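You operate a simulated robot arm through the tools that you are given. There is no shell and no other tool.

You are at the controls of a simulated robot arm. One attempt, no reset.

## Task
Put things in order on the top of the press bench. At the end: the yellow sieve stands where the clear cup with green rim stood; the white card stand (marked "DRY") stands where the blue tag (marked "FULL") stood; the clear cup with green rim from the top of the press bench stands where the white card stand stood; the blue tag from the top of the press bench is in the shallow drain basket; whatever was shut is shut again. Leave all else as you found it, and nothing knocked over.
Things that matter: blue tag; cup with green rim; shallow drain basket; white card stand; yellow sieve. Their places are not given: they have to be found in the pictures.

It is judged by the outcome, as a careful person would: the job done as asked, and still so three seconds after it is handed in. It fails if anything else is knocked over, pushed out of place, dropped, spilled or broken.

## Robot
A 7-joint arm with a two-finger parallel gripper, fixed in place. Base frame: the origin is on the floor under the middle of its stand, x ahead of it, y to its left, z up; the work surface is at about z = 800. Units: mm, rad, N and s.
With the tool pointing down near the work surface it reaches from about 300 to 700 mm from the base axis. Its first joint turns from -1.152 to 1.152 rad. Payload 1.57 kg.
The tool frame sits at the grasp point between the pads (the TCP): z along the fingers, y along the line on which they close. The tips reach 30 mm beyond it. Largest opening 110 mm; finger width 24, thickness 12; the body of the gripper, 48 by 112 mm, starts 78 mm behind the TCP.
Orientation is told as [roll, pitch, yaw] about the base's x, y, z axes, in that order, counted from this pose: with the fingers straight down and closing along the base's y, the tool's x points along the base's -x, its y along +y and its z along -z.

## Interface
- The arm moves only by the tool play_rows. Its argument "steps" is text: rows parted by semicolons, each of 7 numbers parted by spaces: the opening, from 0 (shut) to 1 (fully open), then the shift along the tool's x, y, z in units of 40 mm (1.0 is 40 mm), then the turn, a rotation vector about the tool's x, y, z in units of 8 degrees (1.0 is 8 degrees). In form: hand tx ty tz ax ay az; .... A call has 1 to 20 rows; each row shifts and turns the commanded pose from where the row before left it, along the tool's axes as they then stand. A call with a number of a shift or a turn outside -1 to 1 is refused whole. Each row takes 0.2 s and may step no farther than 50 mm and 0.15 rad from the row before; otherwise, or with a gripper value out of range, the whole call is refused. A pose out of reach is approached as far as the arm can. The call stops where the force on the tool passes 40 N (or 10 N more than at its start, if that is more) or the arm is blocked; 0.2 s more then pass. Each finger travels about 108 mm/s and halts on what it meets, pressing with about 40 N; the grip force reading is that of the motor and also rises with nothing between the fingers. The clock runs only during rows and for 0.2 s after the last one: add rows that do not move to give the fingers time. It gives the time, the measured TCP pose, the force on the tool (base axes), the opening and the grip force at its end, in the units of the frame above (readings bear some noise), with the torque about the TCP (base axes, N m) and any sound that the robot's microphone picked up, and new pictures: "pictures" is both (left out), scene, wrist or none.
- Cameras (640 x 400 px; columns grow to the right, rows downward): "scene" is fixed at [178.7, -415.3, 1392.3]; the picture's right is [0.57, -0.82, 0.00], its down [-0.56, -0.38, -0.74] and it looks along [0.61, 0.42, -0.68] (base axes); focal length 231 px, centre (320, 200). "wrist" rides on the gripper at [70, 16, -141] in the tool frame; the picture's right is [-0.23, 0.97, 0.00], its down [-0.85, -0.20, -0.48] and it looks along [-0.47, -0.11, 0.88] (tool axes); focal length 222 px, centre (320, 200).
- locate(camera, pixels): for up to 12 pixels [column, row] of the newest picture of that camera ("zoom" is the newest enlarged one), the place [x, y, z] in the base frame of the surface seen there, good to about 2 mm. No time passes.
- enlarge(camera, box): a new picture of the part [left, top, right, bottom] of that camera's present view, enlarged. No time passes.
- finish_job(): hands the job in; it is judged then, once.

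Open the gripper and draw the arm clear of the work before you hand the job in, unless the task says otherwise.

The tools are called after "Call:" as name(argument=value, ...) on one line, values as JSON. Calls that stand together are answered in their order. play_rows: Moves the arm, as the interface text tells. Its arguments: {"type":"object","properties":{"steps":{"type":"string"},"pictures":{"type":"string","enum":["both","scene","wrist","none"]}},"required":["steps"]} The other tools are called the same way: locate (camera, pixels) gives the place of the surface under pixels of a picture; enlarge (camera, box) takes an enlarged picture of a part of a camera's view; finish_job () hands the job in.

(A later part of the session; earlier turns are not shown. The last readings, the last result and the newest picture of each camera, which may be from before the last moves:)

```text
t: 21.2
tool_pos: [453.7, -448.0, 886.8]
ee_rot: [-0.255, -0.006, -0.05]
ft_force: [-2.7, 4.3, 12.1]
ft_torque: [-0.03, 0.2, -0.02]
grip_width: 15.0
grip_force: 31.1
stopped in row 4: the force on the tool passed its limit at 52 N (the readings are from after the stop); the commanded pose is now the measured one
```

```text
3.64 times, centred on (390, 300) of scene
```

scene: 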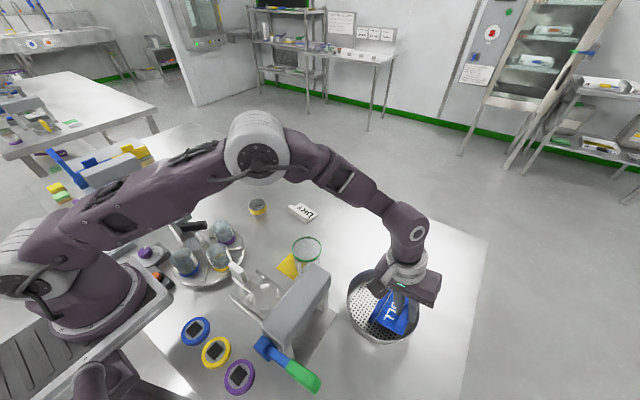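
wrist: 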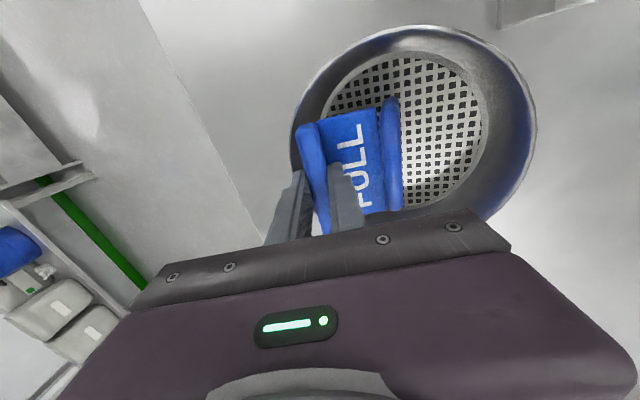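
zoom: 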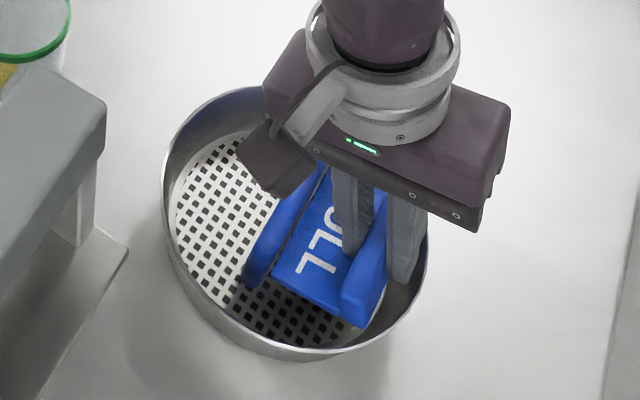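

The tag's bar end touched the rim or wall at TCP z 887, with the bar bottom near rim height. I raise it 8 mm to take off the load, then look where it touched.

Call:
play_rows(steps="0 0 -0.024 -0.097 0 0 0;0 0 -0.024 -0.097 0 0 0;0 0 0 0 0 0 0", pictures="both")

Call:
enlarge(camera="scene", box=[360, 270, 430, 350])

Call:
enlarge(camera="wrist", box=[270, 80, 420, 240])

```text
t: 22.1
tool_pos: [453.6, -446.7, 893.7]
ee_rot: [-0.252, -0.004, -0.052]
ft_force: [0.5, 0.2, 0.1]
ft_torque: [0.01, -0.01, 0.01]
grip_width: 14.8
grip_force: 31.0
```

scene: 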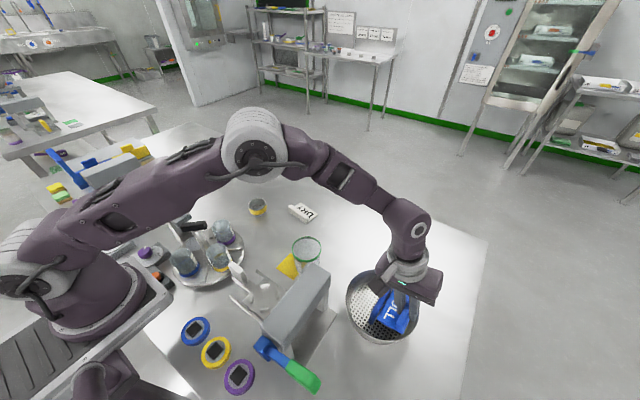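
wrist: 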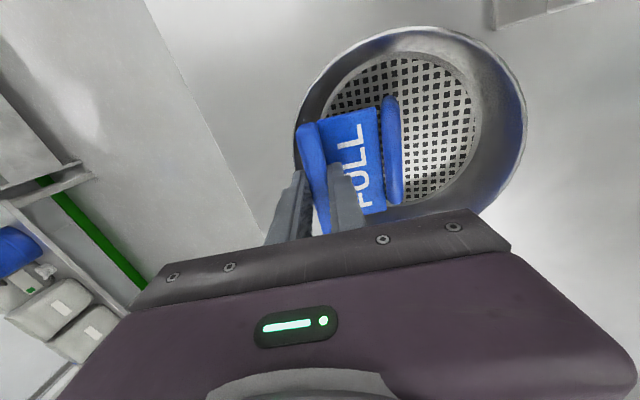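

```text
5.00 times, centred on (395, 310) of scene
```

zoom: 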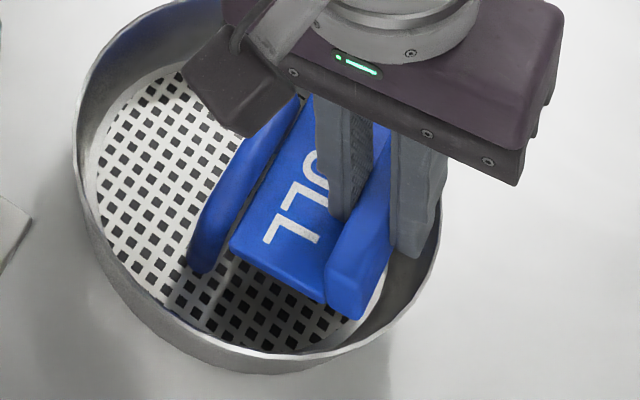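

```text
2.50 times, centred on (345, 160) of wrist
```

zoom: 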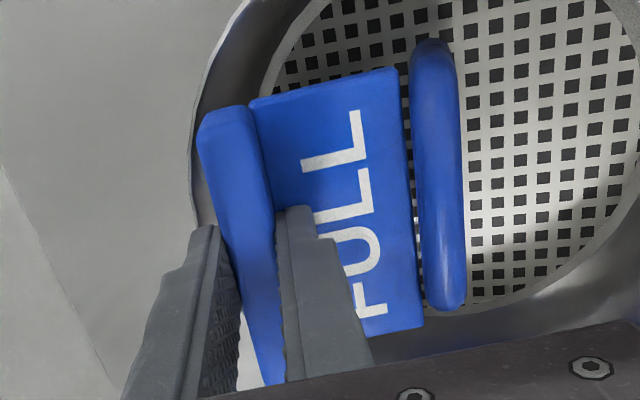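

I measure the rim near both bar ends and the handle again to see where it caught and if the basket has shifted.

Call:
locate(camera="zoom", pixels=[[193, 180], [200, 110], [237, 25], [250, 365], [243, 330], [412, 90], [420, 200], [428, 290], [400, 90], [410, 200], [420, 310], [262, 120]])

Call:
locate(camera="scene", pixels=[[417, 325], [419, 310], [411, 333], [403, 341], [400, 372], [385, 344], [346, 300], [358, 280], [374, 273], [398, 362]])

```text
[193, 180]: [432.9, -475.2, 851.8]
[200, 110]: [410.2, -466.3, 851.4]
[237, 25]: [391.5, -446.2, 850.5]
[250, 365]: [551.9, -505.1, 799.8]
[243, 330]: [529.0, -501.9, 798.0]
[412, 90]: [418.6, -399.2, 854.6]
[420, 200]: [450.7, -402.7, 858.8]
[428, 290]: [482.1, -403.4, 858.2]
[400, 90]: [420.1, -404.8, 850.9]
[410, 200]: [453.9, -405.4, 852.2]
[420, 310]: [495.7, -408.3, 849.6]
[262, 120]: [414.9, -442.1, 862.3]
```

```text
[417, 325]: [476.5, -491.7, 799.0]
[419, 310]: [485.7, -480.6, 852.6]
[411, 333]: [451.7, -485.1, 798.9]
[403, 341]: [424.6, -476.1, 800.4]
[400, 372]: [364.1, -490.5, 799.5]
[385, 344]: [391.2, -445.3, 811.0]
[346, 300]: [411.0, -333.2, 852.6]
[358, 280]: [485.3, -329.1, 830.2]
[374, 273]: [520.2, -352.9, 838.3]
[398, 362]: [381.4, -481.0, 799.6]
```

The handle did not move, so the basket stayed put. The bar ends caught the rim because the tag was too far from the handle for that tilt. I raise 30 mm, shift 15 mm toward the handle and tilt to about 30°, which shortens the footprint.

Call:
play_rows(steps="0 0 -0.0935 -0.363 0 0 0;0 0 -0.0935 -0.363 0 0 0;0 0 0.363 -0.093 0 0 0;0 0 0 0 0.97 0 0;0 0 0 0 0.97 0 0;0 0 0 0 0 0 0;0 0 0 0 0 0 0", pictures="both")

Call:
enlarge(camera="wrist", box=[270, 80, 420, 240])

```text
t: 23.6
tool_pos: [454.5, -433.3, 925.0]
ee_rot: [-0.527, -0.005, -0.05]
ft_force: [0.6, 0.0, 0.4]
ft_torque: [-0.01, -0.01, 0.03]
grip_width: 14.8
grip_force: 30.5
```

scene: 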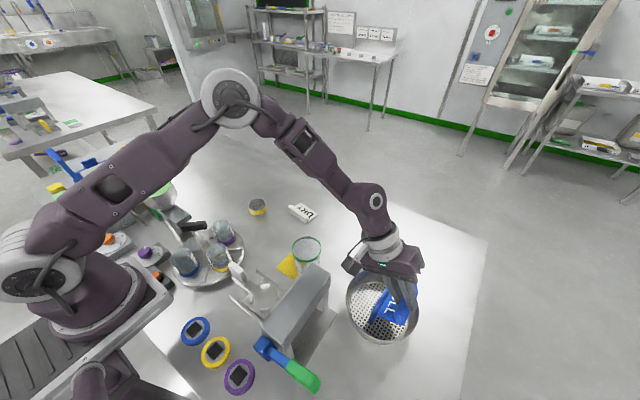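
wrist: 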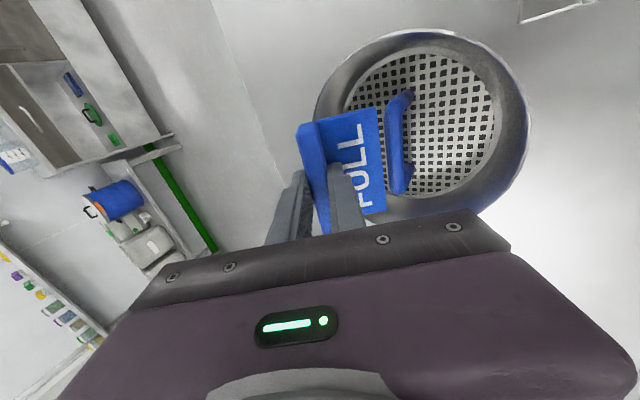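

```text
2.50 times, centred on (345, 160) of wrist
```

zoom: 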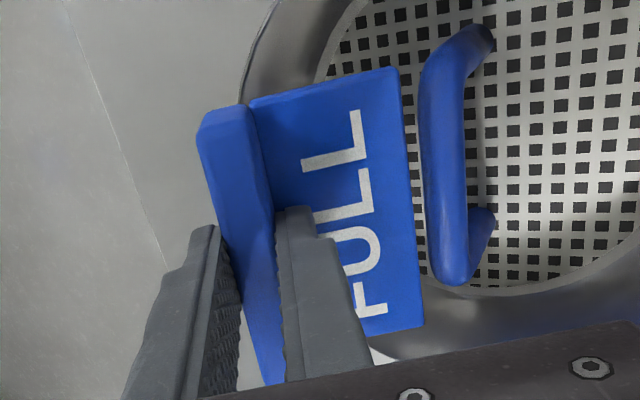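

Tilt is now 30°. I locate the plate edge and the handle edge again for the final approach.

Call:
locate(camera="zoom", pixels=[[396, 80], [406, 180], [412, 240], [420, 315], [424, 100], [427, 150], [430, 200], [436, 260], [445, 200], [462, 200], [465, 45], [485, 220]])

Call:
locate(camera="wrist", pixels=[[316, 110], [328, 75], [352, 50], [400, 32], [525, 110], [515, 160], [490, 195], [430, 218]])

```text
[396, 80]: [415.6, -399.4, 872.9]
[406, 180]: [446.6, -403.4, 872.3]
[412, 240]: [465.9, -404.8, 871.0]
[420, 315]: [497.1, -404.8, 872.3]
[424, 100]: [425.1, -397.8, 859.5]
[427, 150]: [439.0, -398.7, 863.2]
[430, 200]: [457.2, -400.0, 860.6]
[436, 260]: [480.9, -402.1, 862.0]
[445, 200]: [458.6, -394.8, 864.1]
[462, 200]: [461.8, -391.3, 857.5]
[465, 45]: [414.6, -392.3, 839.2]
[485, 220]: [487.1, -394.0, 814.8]
```

```text
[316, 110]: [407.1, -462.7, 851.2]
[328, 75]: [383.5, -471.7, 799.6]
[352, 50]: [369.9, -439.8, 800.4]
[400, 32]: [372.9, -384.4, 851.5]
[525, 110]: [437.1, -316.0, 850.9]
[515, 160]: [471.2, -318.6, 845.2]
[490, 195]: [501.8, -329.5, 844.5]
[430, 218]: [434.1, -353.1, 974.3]
```

Gap to the handle is about 1 mm and the wall side has about 4 mm. I shift 1.5 mm outward and 1 mm in x, then lower slowly to z about 877.

Call:
play_rows(steps="0 0.025 -0.032 0.019 0 0 0;0 0 0 0 0 0 0;0 0 0.1 0.173 0 0 0;0 0 0.1 0.173 0 0 0;0 0 0.1 0.173 0 0 0;0 0 0.1 0.173 0 0 0;0 0 0.1 0.173 0 0 0;0 0 0.1 0.173 0 0 0;0 0 0 0 0 0 0", pictures="both")

Call:
enlarge(camera="wrist", box=[270, 80, 420, 240])

Call:
enlarge(camera="scene", box=[340, 260, 440, 350])

```text
t: 25.6
tool_pos: [453.5, -433.7, 875.9]
ee_rot: [-0.523, -0.005, -0.051]
ft_force: [-2.4, 1.4, 4.3]
ft_torque: [-0.07, -0.11, -0.01]
grip_width: 14.8
grip_force: 31.0
```

scene: 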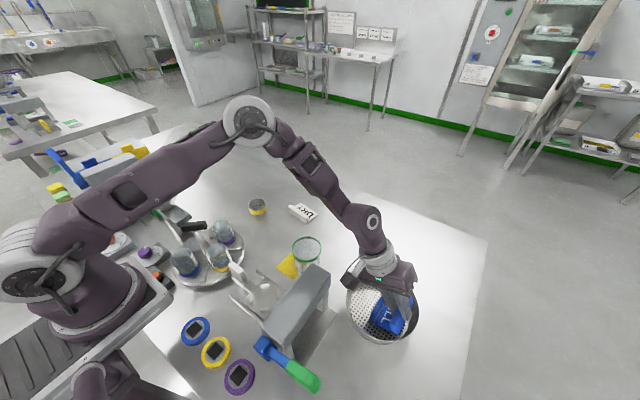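
wrist: 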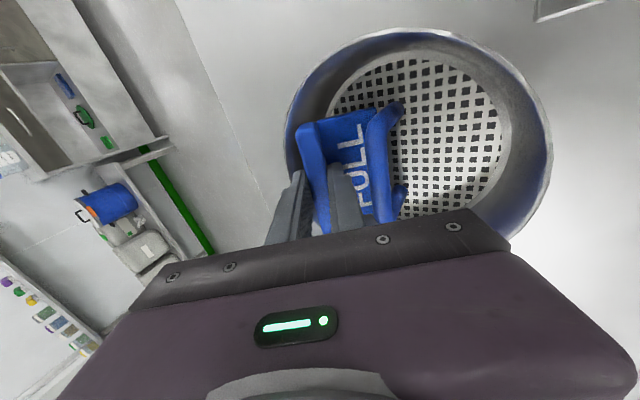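

```text
2.50 times, centred on (345, 160) of wrist
```

zoom: 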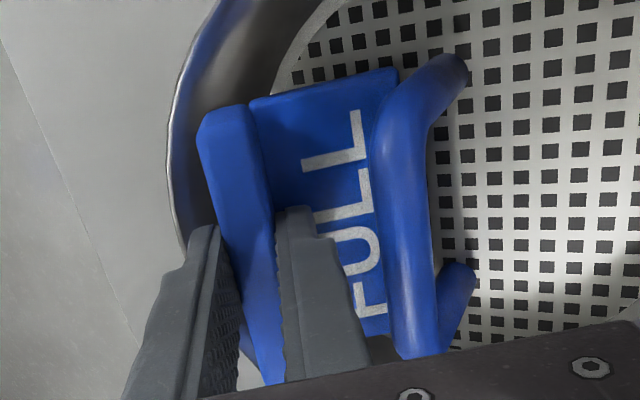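

```text
4.44 times, centred on (390, 305) of scene
```

zoom: 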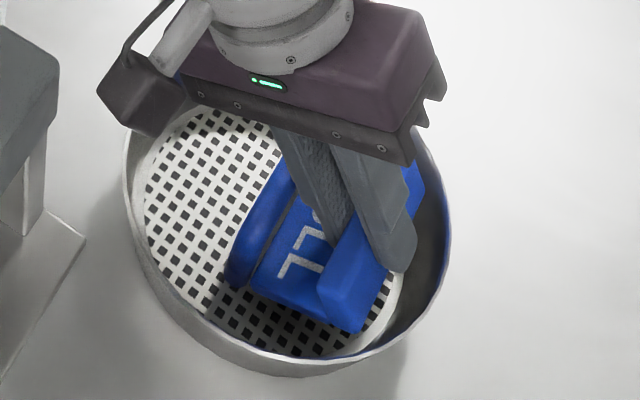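

The tag is inside the basket with a light touch (4 N), and the force direction says its +x end rubs the wall. I shift 3 mm toward -x and lower the last 8 mm.

Call:
play_rows(steps="0 0.075 0 0 0 0 0;0 0 0 0 0 0 0;0 0 0.05 0.0865 0 0 0;0 0 0.05 0.0865 0 0 0;0 0 0 0 0 0 0", pictures="both")

Call:
enlarge(camera="wrist", box=[270, 80, 420, 240])

Call:
enlarge(camera="scene", box=[340, 260, 440, 350])

```text
t: 26.9
tool_pos: [451.4, -433.9, 868.1]
ee_rot: [-0.525, -0.005, -0.052]
ft_force: [0.0, 5.6, 13.2]
ft_torque: [-0.3, 0.0, 0.01]
grip_width: 14.8
grip_force: 31.0
```

scene: 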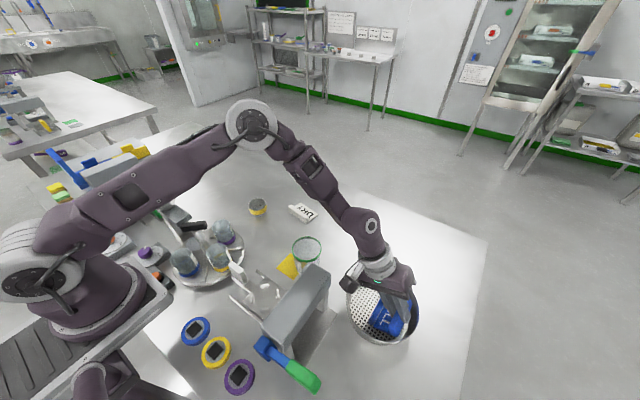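
wrist: 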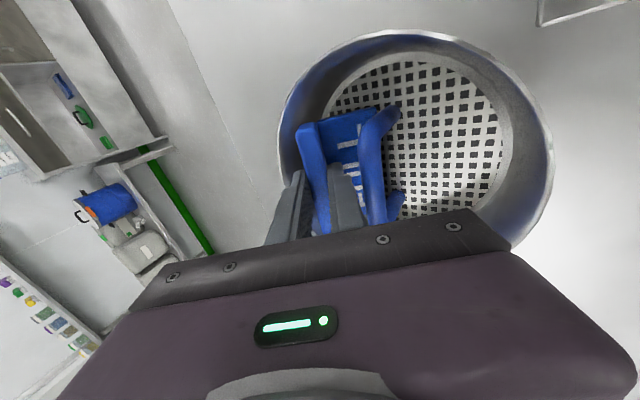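

```text
2.50 times, centred on (345, 160) of wrist
```

zoom: 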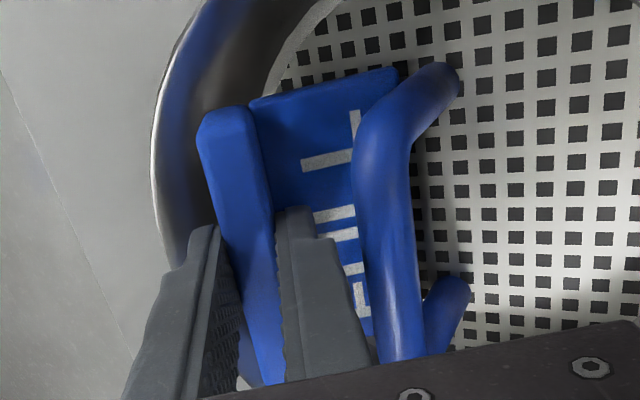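

```text
4.44 times, centred on (390, 305) of scene
```

zoom: 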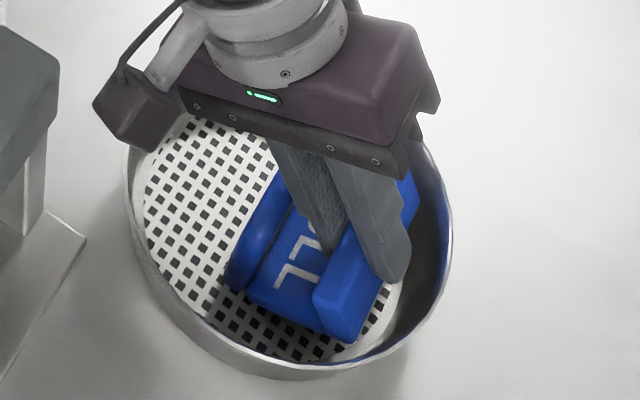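

Force 13 N up and 5.6 N toward +y: the plate edge is on the floor and the bar leans lightly on the wall. I ease up 1 mm and shift 1.5 mm toward the handle to see the load.

Call:
play_rows(steps="0 0 0.02 -0.041 0 0 0;0 0 0 0 0 0 0", pictures="none")

```text
t: 27.4
tool_pos: [451.3, -433.4, 867.7]
ee_rot: [-0.525, -0.003, -0.052]
ft_force: [0.2, -2.1, 2.8]
ft_torque: [-0.47, 0.02, 0.02]
grip_width: 14.7
grip_force: 30.8
```

Now the plate edge rests lightly against the handle (fy -2, fz 3). I reduce the tilt by 4° while holding the plate edge in place, to let the bar down along the wall.

Call:
play_rows(steps="0 0 -0.036 0.047 -0.25 0 0;0 0 -0.036 0.047 -0.25 0 0;0 0 0 0 0 0 0", pictures="wrist")

```text
t: 28.2
tool_pos: [450.3, -437.3, 868.5]
ee_rot: [-0.457, -0.008, -0.049]
ft_force: [0.4, 0.6, 18.5]
ft_torque: [-0.62, -0.08, 0.07]
grip_width: 14.9
grip_force: 31.1
```

wrist: 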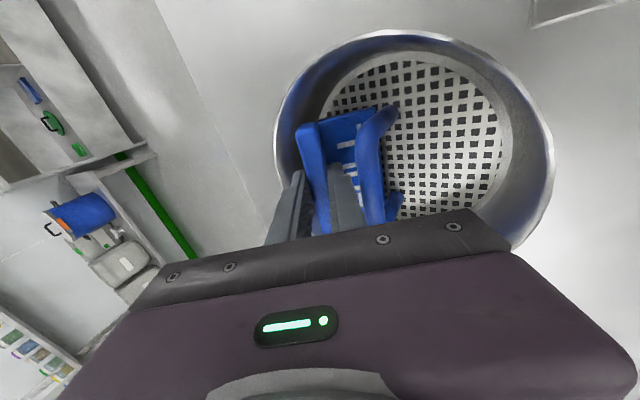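

Load is 18 N up with almost no side force, so the tag is wedging between handle and wall. I ease off 1 mm and look closely at the gaps.

Call:
play_rows(steps="0 0 -0.022 -0.044 0 0 0;0 0 0 0 0 0 0", pictures="both")

Call:
enlarge(camera="wrist", box=[270, 80, 420, 240])

Call:
enlarge(camera="scene", box=[360, 270, 430, 350])

```text
t: 28.9
tool_pos: [449.6, -437.0, 867.6]
ee_rot: [-0.454, -0.002, -0.051]
ft_force: [1.7, -2.8, 3.2]
ft_torque: [-0.34, -0.08, 0.06]
grip_width: 14.9
grip_force: 30.6
```

scene: 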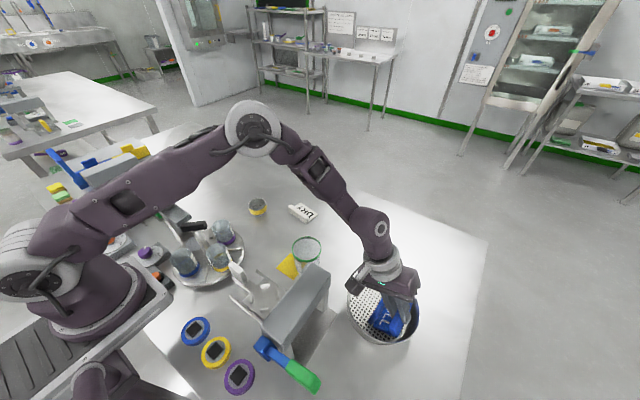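
wrist: 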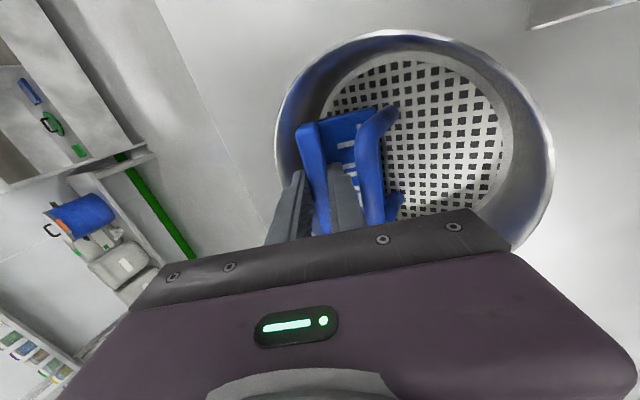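

```text
2.50 times, centred on (345, 160) of wrist
```

zoom: 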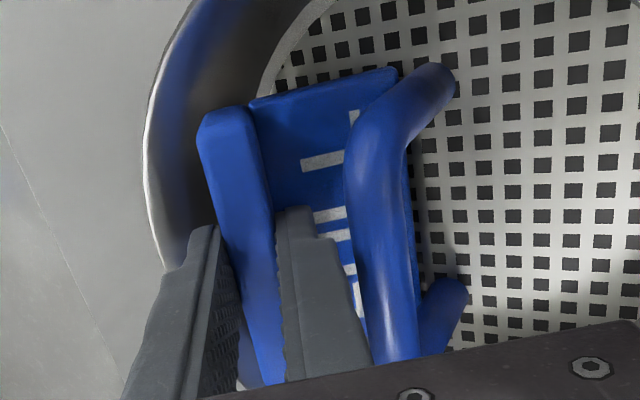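

```text
5.00 times, centred on (395, 310) of scene
```

zoom: 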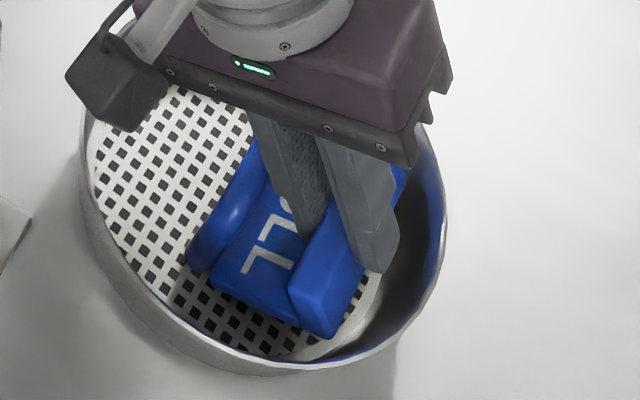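

The plate edge is against the handle's feet. I measure the bar's lower edge and the wall beside it to see the spare room.

Call:
locate(camera="scene", pixels=[[397, 336], [391, 329], [398, 323], [404, 322], [405, 332], [402, 333], [410, 325], [413, 318], [382, 324], [375, 323], [416, 300], [419, 300]])

Call:
locate(camera="wrist", pixels=[[300, 127], [310, 125], [304, 150], [302, 172], [290, 150], [284, 120], [280, 140], [296, 110], [375, 113], [340, 118], [382, 150], [384, 165]])

```text
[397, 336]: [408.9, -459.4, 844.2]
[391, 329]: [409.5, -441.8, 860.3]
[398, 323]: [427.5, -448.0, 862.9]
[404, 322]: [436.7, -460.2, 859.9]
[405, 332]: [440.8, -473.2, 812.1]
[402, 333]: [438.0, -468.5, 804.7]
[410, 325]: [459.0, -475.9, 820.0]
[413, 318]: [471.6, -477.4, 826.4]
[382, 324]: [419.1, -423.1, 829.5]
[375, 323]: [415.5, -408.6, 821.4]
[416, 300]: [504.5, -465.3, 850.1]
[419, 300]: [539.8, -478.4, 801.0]
```

```text
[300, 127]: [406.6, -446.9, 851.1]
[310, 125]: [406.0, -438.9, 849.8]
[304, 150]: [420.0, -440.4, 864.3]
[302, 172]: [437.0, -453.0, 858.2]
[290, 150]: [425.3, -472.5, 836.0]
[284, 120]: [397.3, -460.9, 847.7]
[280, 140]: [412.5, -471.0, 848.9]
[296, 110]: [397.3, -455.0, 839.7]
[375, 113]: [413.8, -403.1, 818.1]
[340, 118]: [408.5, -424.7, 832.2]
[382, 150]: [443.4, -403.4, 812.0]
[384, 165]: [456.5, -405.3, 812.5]
```

The -x corner of the bar is now the one at the wall (fx +1.7), because I shifted too far. I move 2.5 mm back to +x and read the load.

Call:
play_rows(steps="0 -0.062 -0.012 -0.006 0 0 0;0 0 0 0 0 0 0", pictures="none")

```text
t: 29.4
tool_pos: [451.8, -437.3, 870.8]
ee_rot: [-0.453, -0.003, -0.051]
ft_force: [-1.0, -0.6, 1.0]
ft_torque: [-0.23, 0.14, -0.06]
grip_width: 14.8
grip_force: 31.1
```

Loads are near zero now. I lower 4 mm while easing the tilt to 22°, pivoting about the plate edge.

Call:
play_rows(steps="0 0 -0.007 0.046 -0.125 0 0;0 0 -0.007 0.046 -0.125 0 0;0 0 -0.007 0.046 -0.125 0 0;0 0 -0.007 0.046 -0.125 0 0;0 0 0 0 0 0 0", pictures="none")

```text
t: 30.2
tool_pos: [453.0, -441.4, 868.7]
ee_rot: [-0.416, -0.007, -0.051]
ft_force: [-2.5, 2.2, 9.5]
ft_torque: [-0.24, 0.15, -0.01]
grip_width: 14.8
grip_force: 30.8
stopped in row 3: the force on the tool passed its limit at 44 N (the readings are from after the stop); the commanded pose is now the measured one
```

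It is snug: the +x corner touches the wall at 24° tilt. I take the load off with a 1.2 mm move to -x and 1 mm up, then check forces before releasing here.

Call:
play_rows(steps="0 0.03 -0.01 -0.023 0 0 0;0 0 0 0 0 0 0", pictures="both")

Call:
enlarge(camera="scene", box=[340, 260, 440, 350])

Call:
enlarge(camera="wrist", box=[260, 20, 460, 240])

```text
t: 30.8
tool_pos: [453.6, -441.3, 868.8]
ee_rot: [-0.416, -0.006, -0.048]
ft_force: [3.9, -1.2, 6.8]
ft_torque: [-0.45, -0.21, 0.11]
grip_width: 14.9
grip_force: 30.4
```

scene: 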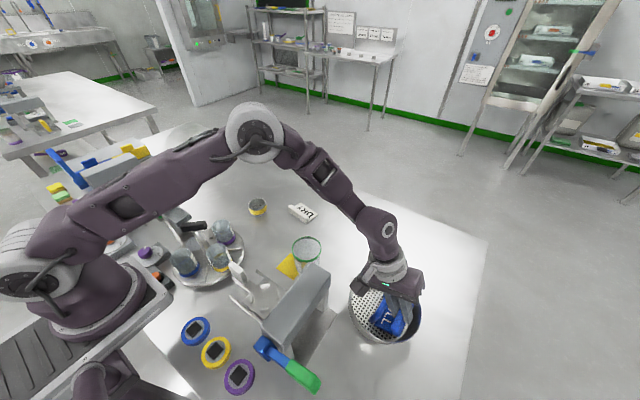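
wrist: 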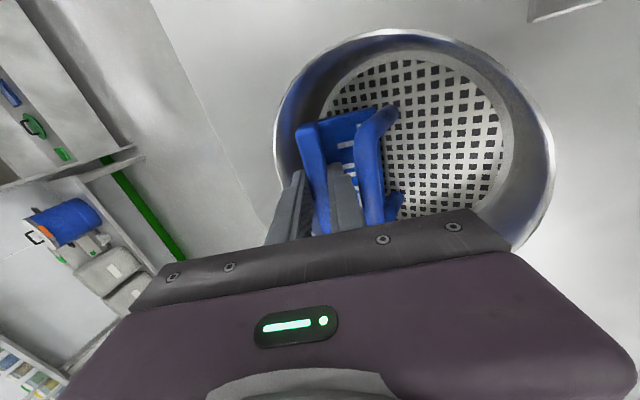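

```text
4.44 times, centred on (390, 305) of scene
```

zoom: 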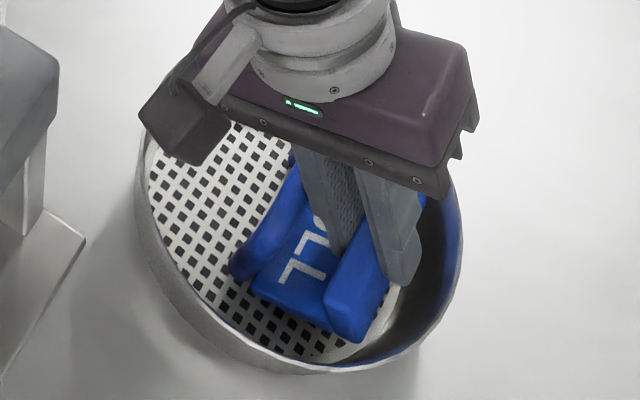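

```text
1.82 times, centred on (360, 130) of wrist
```

zoom: 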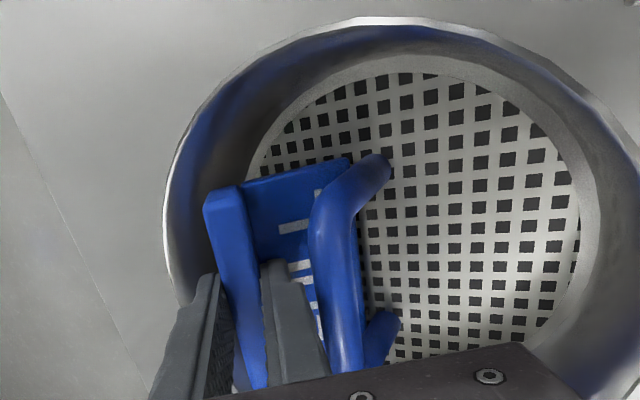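

The tag is down in the basket half beside the handle. I open the fingers a little (to about 22 mm) so it settles gently.

Call:
play_rows(steps="0.14 0 0 0 0 0 0;0.155 0 0 0 0 0 0;0.17 0 0 0 0 0 0;0.19 0 0 0 0 0 0;0.2 0 0 0 0 0 0;0.2 0 0 0 0 0 0", pictures="both")

Call:
enlarge(camera="scene", box=[340, 260, 440, 350])

Call:
enlarge(camera="wrist", box=[260, 20, 460, 240])

```text
t: 32.2
tool_pos: [453.5, -440.8, 870.1]
ee_rot: [-0.414, -0.005, -0.052]
ft_force: [-0.1, 1.1, -0.4]
ft_torque: [0.03, -0.05, -0.02]
grip_width: 22.2
grip_force: 0.2
```

scene: 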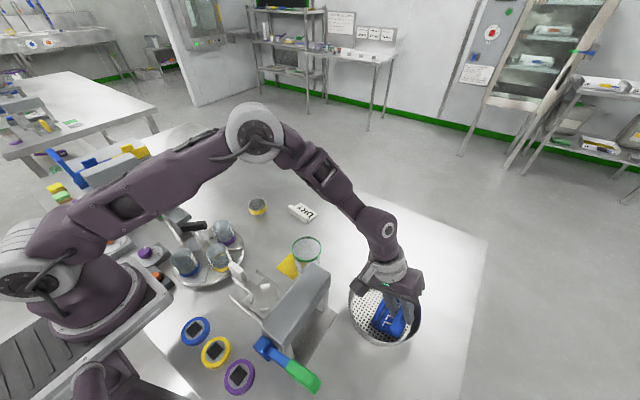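
wrist: 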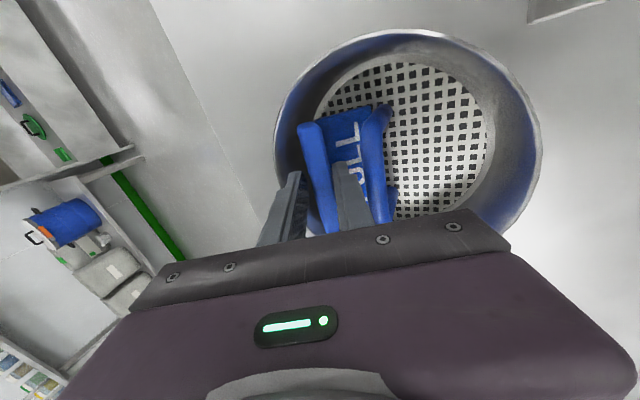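

```text
4.44 times, centred on (390, 305) of scene
```

zoom: 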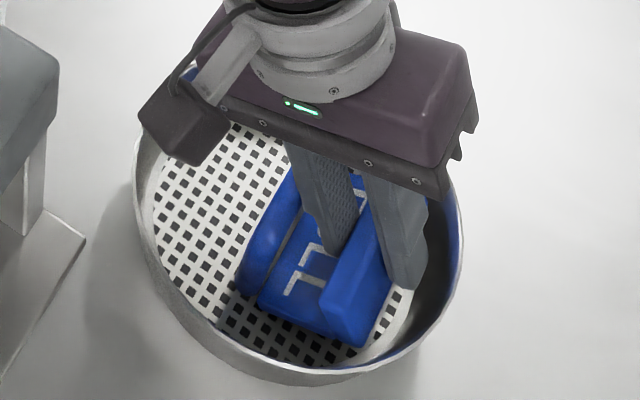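

```text
1.82 times, centred on (360, 130) of wrist
```

zoom: 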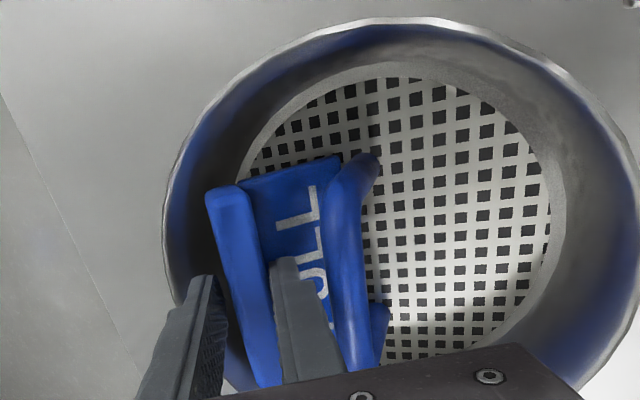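

The tag settled lower, and the fingers are free of it. I withdraw along the finger axis.

Call:
play_rows(steps="0.2 0 0 -0.2 0 0 0;0.2 0 0 -0.4 0 0 0;0.2 0 0 -0.6 0 0 0;0.2 0 0 -0.6 0 0 0;0.2 0 0 -0.6 0 0 0;0.2 0 0 0 0 0 0", pictures="both")

Call:
enlarge(camera="scene", box=[340, 260, 440, 350])

Call:
enlarge(camera="wrist", box=[260, 20, 460, 240])

```text
t: 33.6
tool_pos: [452.6, -402.4, 958.1]
ee_rot: [-0.416, -0.007, -0.052]
ft_force: [0.2, -0.5, 0.2]
ft_torque: [-0.04, 0.0, -0.01]
grip_width: 22.2
grip_force: 0.0
```

scene: 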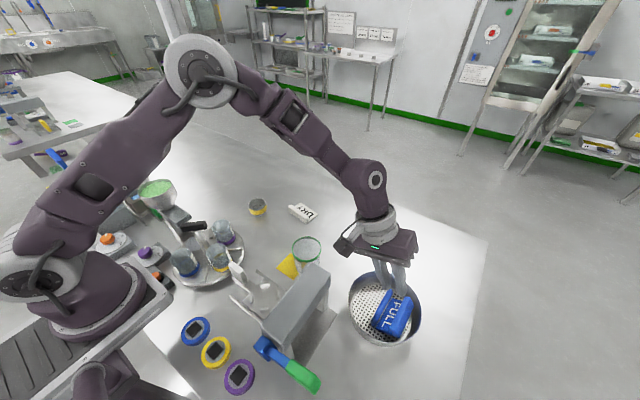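
wrist: 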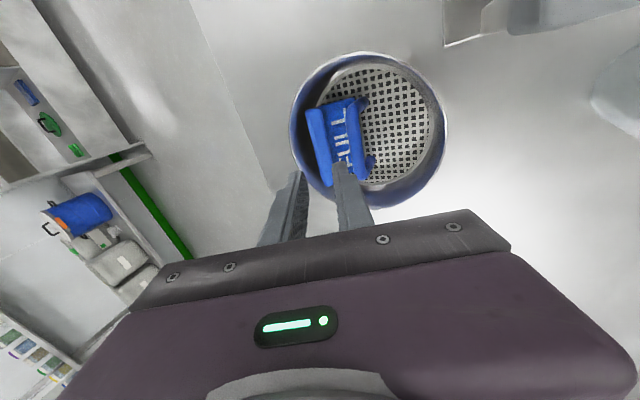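

```text
4.44 times, centred on (390, 305) of scene
```

zoom: 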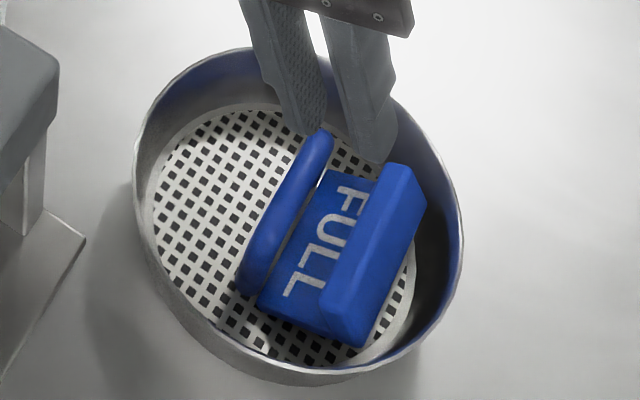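

```text
1.82 times, centred on (360, 130) of wrist
```

zoom: 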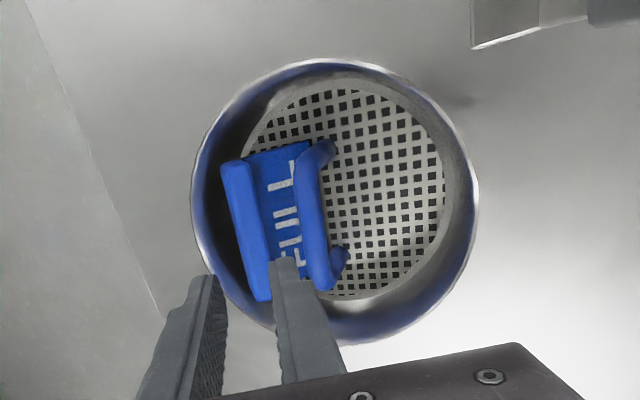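

The tag lies in the basket beside the handle, seen in full at zoom (340,250). I check the tag's height and how far the basket shifted.

Call:
locate(camera="scene", pixels=[[408, 297.5], [395, 330], [401, 313], [393, 310], [377, 320], [382, 298], [383, 302], [347.9, 302], [422, 310], [371, 270.5], [388, 346]])

Call:
locate(camera="wrist", pixels=[[313, 115], [331, 187], [320, 150], [352, 130], [357, 180], [350, 100], [291, 115], [370, 52], [446, 115], [430, 175], [380, 207], [398, 130]])

```text
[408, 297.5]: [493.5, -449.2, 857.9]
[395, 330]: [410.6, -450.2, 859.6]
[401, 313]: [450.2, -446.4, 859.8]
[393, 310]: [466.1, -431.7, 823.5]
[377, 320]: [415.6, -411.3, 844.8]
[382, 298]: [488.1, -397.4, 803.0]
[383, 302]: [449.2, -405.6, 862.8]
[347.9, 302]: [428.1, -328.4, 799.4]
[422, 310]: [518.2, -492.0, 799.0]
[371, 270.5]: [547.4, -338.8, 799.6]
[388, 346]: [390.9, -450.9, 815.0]
```

```text
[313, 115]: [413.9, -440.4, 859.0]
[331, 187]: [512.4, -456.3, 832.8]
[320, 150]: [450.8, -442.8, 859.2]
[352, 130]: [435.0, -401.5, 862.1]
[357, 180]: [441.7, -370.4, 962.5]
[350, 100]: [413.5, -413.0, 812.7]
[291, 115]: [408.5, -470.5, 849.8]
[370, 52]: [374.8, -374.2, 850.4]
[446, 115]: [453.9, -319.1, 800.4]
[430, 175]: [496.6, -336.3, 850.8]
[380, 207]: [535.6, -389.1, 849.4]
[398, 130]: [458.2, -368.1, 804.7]
```

The tag is in the basket and at rest; the basket moved only about 3 mm. Next is the DRY stand: I undo the tilt and travel to above its bar at (593,-37), opening the hand.

Call:
play_rows(steps="0.2 0 0 -0.5 0 0 0;0.2 0 0 0 -0.993 0 0;0.2 0 0 0 -0.993 0 0;0.2 0 0 0 -0.993 0.043 0;0.3 -0.304 0.929 0 0 0 0;0.5 -0.304 0.929 0 0 0 0;0.7 -0.304 0.929 0 0 0 0;1 -0.304 0.929 0 0 0 0;1 -0.304 0.929 0 0 0 0;1 -0.304 0.929 0 0 0 0;1 -0.304 0.929 0 0 0 0;1 -0.304 0.929 0 0 0 0;1 -0.304 0.929 0 0 0 0;1 -0.304 0.929 0 0 0 0;1 0 0 0 0 0 0;1 0 0 0 0 0 0", pictures="both")

```text
t: 37.0
tool_pos: [594.1, -28.2, 974.8]
ee_rot: [0.002, -0.001, -0.049]
ft_force: [0.1, -0.5, 0.0]
ft_torque: [-0.05, 0.03, 0.02]
grip_width: 110.0
grip_force: 0.0
```

scene: 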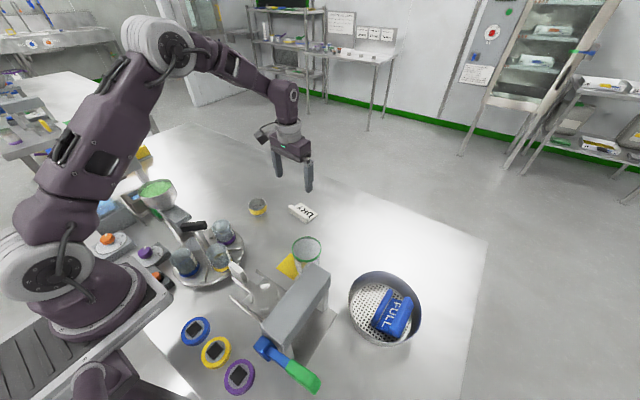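
wrist: 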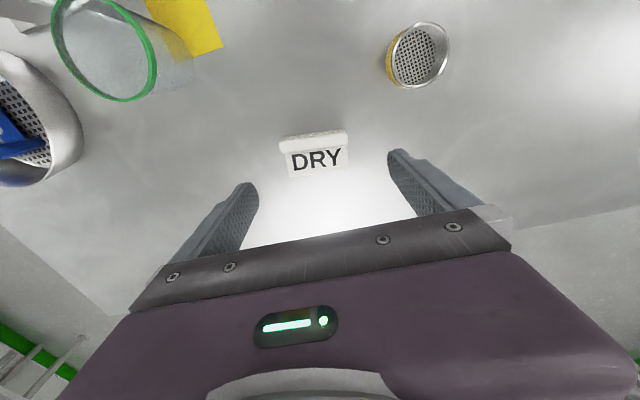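

The arm is over the DRY stand. From here I measure the stand once more, and the cup rim and sieve.

Call:
enlarge(camera="wrist", box=[270, 120, 360, 185])

Call:
locate(camera="zoom", pixels=[[75, 150], [80, 215], [545, 80], [540, 150], [310, 110], [310, 150], [310, 185], [135, 385], [540, 310], [330, 350], [100, 240], [545, 170]])

Call:
locate(camera="wrist", pixels=[[54, 20], [154, 60], [130, 100], [90, 80], [140, 10], [445, 60], [400, 82], [420, 25], [420, 88], [418, 55], [388, 65], [447, 45]])

```text
6.15 times, centred on (315, 152) of wrist
```

zoom: 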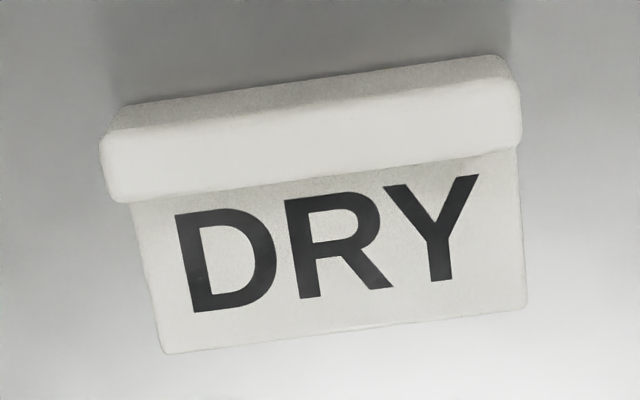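

```text
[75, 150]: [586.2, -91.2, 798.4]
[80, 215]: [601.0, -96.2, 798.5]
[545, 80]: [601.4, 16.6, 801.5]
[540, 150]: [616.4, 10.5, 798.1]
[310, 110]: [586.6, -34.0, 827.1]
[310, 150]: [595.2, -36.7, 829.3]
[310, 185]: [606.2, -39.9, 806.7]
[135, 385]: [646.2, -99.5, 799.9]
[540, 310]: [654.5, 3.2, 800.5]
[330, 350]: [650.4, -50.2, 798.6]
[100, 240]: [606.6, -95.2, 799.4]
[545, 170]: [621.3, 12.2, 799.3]
```

```text
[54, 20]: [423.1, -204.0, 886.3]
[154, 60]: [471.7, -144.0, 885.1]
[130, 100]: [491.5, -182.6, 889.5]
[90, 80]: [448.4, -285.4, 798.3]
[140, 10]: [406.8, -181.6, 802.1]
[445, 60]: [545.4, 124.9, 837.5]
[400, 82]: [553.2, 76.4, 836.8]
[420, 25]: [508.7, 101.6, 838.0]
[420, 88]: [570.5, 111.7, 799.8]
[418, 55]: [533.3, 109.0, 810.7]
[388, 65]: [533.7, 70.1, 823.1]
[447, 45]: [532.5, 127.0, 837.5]
```

I pick better corner pixels for the DRY bar and plate.

Call:
locate(camera="zoom", pixels=[[112, 140], [120, 192], [508, 90], [513, 138], [310, 115], [310, 165], [170, 345], [518, 300], [340, 322], [400, 100], [410, 155], [200, 180]])

```text
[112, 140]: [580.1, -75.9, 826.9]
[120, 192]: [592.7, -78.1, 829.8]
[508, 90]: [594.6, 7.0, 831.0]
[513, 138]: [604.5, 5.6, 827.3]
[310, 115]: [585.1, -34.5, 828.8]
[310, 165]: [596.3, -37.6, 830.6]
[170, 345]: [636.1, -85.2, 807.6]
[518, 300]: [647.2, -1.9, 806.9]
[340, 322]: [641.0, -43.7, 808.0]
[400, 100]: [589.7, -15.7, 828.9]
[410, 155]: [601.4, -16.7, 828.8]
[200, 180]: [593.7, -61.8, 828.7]
```

Stand: bar centre about (593,-36.5), direction about -8.7°. I turn to yaw about -98.7°.

Call:
play_rows(steps="1 0 0 0 0 0 0.999;1 0 0 0 0 0 0.999;1 0 0 0 0 0 0.999;1 0 0 0 0 0 0.999;1 0 0 0 0 0 0.999;1 0 0 0 0 0 0.999;1 0 0 0 0 0 0.999;1 0 0 0 0 0 0.999;1 0 0 0 0 0 0.999;1 0 0 0 0 0 0.999;1 0 0 0 0 0 0.999;1 0 0 0 0 0 0.999;1 0 0 0 0 0 0;1 0 0 0 0 0 0", pictures="wrist")

```text
t: 40.0
tool_pos: [594.9, -27.9, 976.8]
ee_rot: [-0.001, 0.001, -1.724]
ft_force: [-0.3, 0.0, -0.1]
ft_torque: [0.01, 0.01, 0.0]
grip_width: 109.9
grip_force: 0.0
```

wrist: 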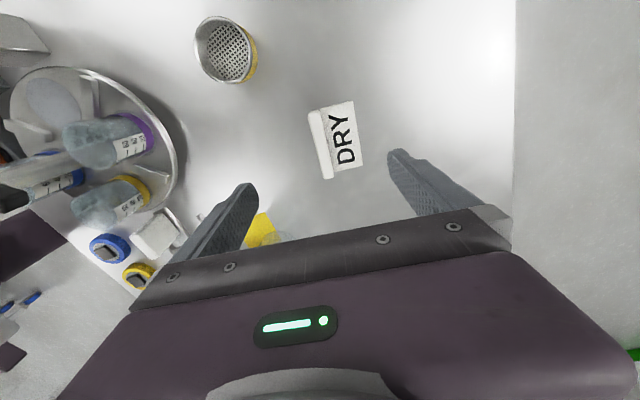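

Yaw is -98.8°. I centre on the bar and go down to z about 870 for a check.

Call:
play_rows(steps="1 -0.216 -0.005 0.3 0 0 0;1 0 0 0.6 0 0 0;1 0 0 0.6 0 0 0;1 0 0 0.6 0 0 0;1 0 0 0.545 0 0 0;1 0 0 0 0 0 0;1 0 0 0 0 0 0", pictures="wrist")

Call:
enlarge(camera="wrist", box=[280, 90, 400, 225])

```text
t: 41.6
tool_pos: [593.6, -35.8, 870.6]
ee_rot: [0.0, 0.002, -1.723]
ft_force: [0.5, 0.8, 0.4]
ft_torque: [0.01, 0.04, -0.03]
grip_width: 110.1
grip_force: 0.0
```

wrist: 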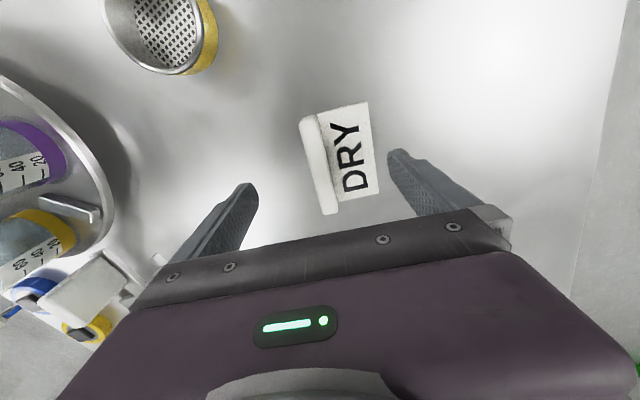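

```text
2.96 times, centred on (340, 158) of wrist
```

zoom: 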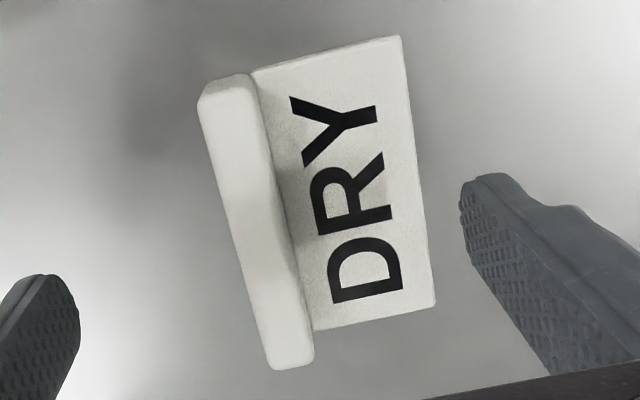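

The view matches the tag's grasp view almost exactly. I go down to z about 842.6 and close on the bar.

Call:
play_rows(steps="1 0 0 0.35 0 0 0;1 0 0 0.35 0 0 0;1 0 0 0 0 0 0;0.5 0 0 0 0 0 0;0.25 0 0 0 0 0 0;0 0 0 0 0 0 0;0 0 0 0 0 0 0;0 0 0 0 0 0 0", pictures="wrist")

```text
t: 43.4
tool_pos: [593.4, -36.0, 842.0]
ee_rot: [0.0, 0.001, -1.725]
ft_force: [-0.1, -0.1, -0.3]
ft_torque: [0.0, 0.02, -0.02]
grip_width: 14.7
grip_force: 30.3
```

wrist: 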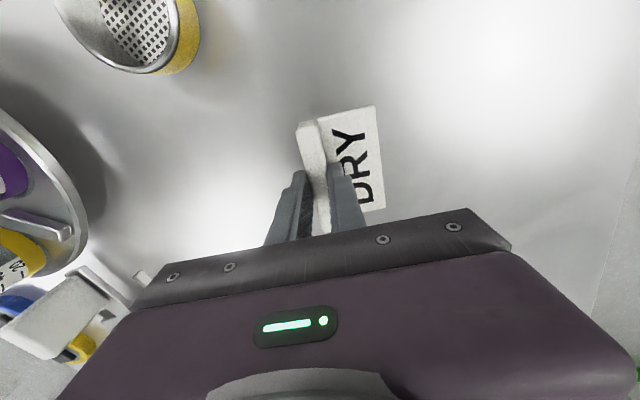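

The stand is gripped at 14.7 mm. I lift it about 48 mm and carry it to above the tag's former place.

Call:
play_rows(steps="0 0 0 -0.2 0 0 0;0 0 0 -0.5 0 0 0;0 0 0 -0.5 0 0 0;0 -0.35 0.09 0 0 0 0;0 -0.724 0.193 0 0 0 0;0 -0.724 0.193 0 0 0 0;0 -0.724 0.193 0 0 0 0;0 -0.724 0.193 0 0 0 0;0 -0.724 0.193 0 0 0 0;0 -0.375 0.104 0 0 0 0;0 0 0 0 0 0 0.175;0 0 0 0 0 0 0;0 0 0 0 0 0 0", pictures="both")

```text
t: 46.2
tool_pos: [612.0, -215.3, 889.7]
ee_rot: [0.0, 0.0, -1.748]
ft_force: [-0.4, 0.3, 0.4]
ft_torque: [-0.01, -0.01, 0.0]
grip_width: 14.7
grip_force: 30.2
```

scene: 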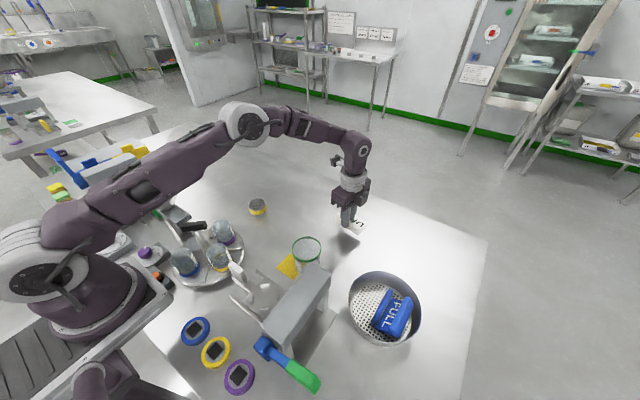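
wrist: 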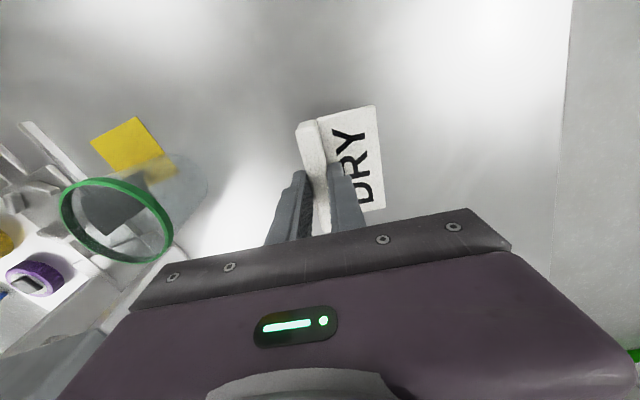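

It is at (612,-215.3), within 1 mm of the tag's former grasp point, same yaw. I lower it slowly to the table.

Call:
play_rows(steps="0 0 0 0.4 0 0 0;0 0 0 0.4 0 0 0;0 0 0 0.25 0 0 0;0 0 0 0.1 0 0 0;0 0 0 0.03 0 0 0;0 0 0 0 0 0 0", pictures="wrist")

```text
t: 47.6
tool_pos: [611.6, -215.9, 842.4]
ee_rot: [-0.001, 0.001, -1.75]
ft_force: [-0.4, 0.2, -0.3]
ft_torque: [-0.02, 0.04, 0.02]
grip_width: 14.9
grip_force: 30.9
```

wrist: 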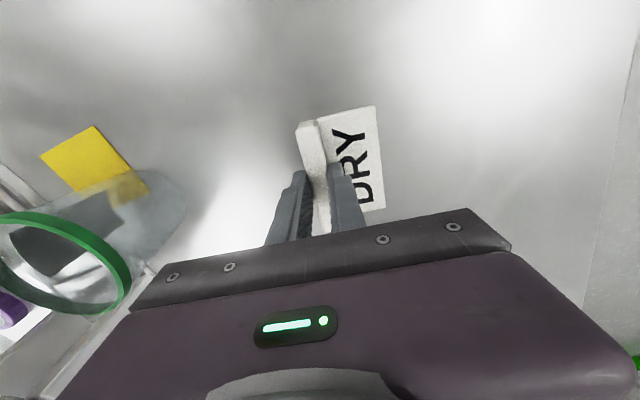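

No contact load yet, so I go down another 1 mm.

Call:
play_rows(steps="0 0 0 0.025 0 0 0;0 0 0 0 0 0 0", pictures="none")

```text
t: 48.2
tool_pos: [611.8, -214.6, 841.2]
ee_rot: [0.001, 0.003, -1.749]
ft_force: [-0.2, 0.0, -1.0]
ft_torque: [-0.04, 0.02, 0.0]
grip_width: 14.5
grip_force: 30.7
```

Call:
play_rows(steps="0 0 0 0.02 0 0 0;0 0 0 0 0 0 0", pictures="none")

```text
t: 48.8
tool_pos: [612.7, -214.9, 841.0]
ee_rot: [0.001, 0.001, -1.748]
ft_force: [-1.8, 1.1, 6.7]
ft_torque: [0.04, 0.04, 0.0]
grip_width: 14.7
grip_force: 30.7
```

Contact at 6.7 N: the stand is on the table at (612.7,-214.9). I open slowly and then rise.

Call:
play_rows(steps="0.15 0 0 0 0 0 0;0.2 0 0 0 0 0 0;0.3 0 0 0 0 0 0;0.5 0 0 0 0 0 0;0.5 0 0 -0.3 0 0 0;0.7 0 0 -0.7 0 0 0;1 0 0 -0.9 0 0 0;1 0 0 -0.9 0 0 0;1 0 0 0 0 0 0", pictures="both")

Call:
enlarge(camera="scene", box=[285, 195, 375, 250])

```text
t: 50.8
tool_pos: [611.1, -214.6, 953.4]
ee_rot: [-0.001, 0.002, -1.747]
ft_force: [0.0, -0.1, 0.5]
ft_torque: [0.02, 0.02, 0.03]
grip_width: 109.8
grip_force: 0.0
```

scene: 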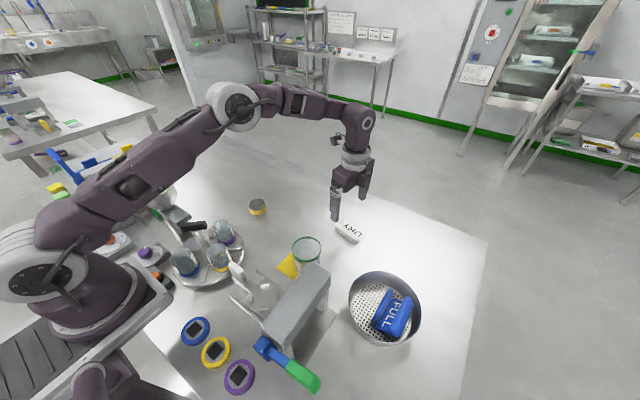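
wrist: 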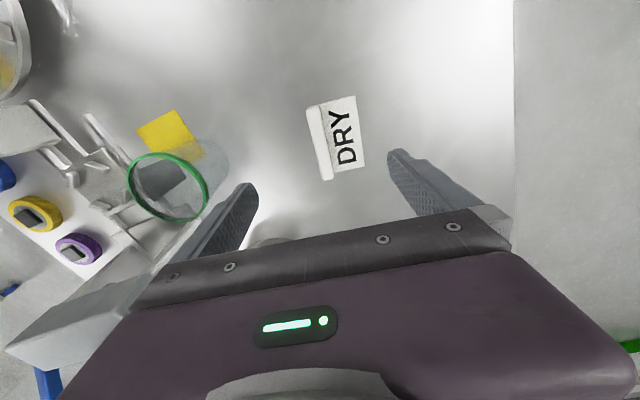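

```text
7.11 times, centred on (330, 222) of scene
```

zoom: 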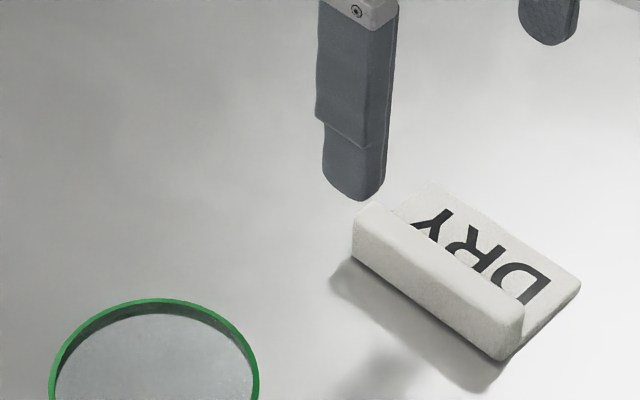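

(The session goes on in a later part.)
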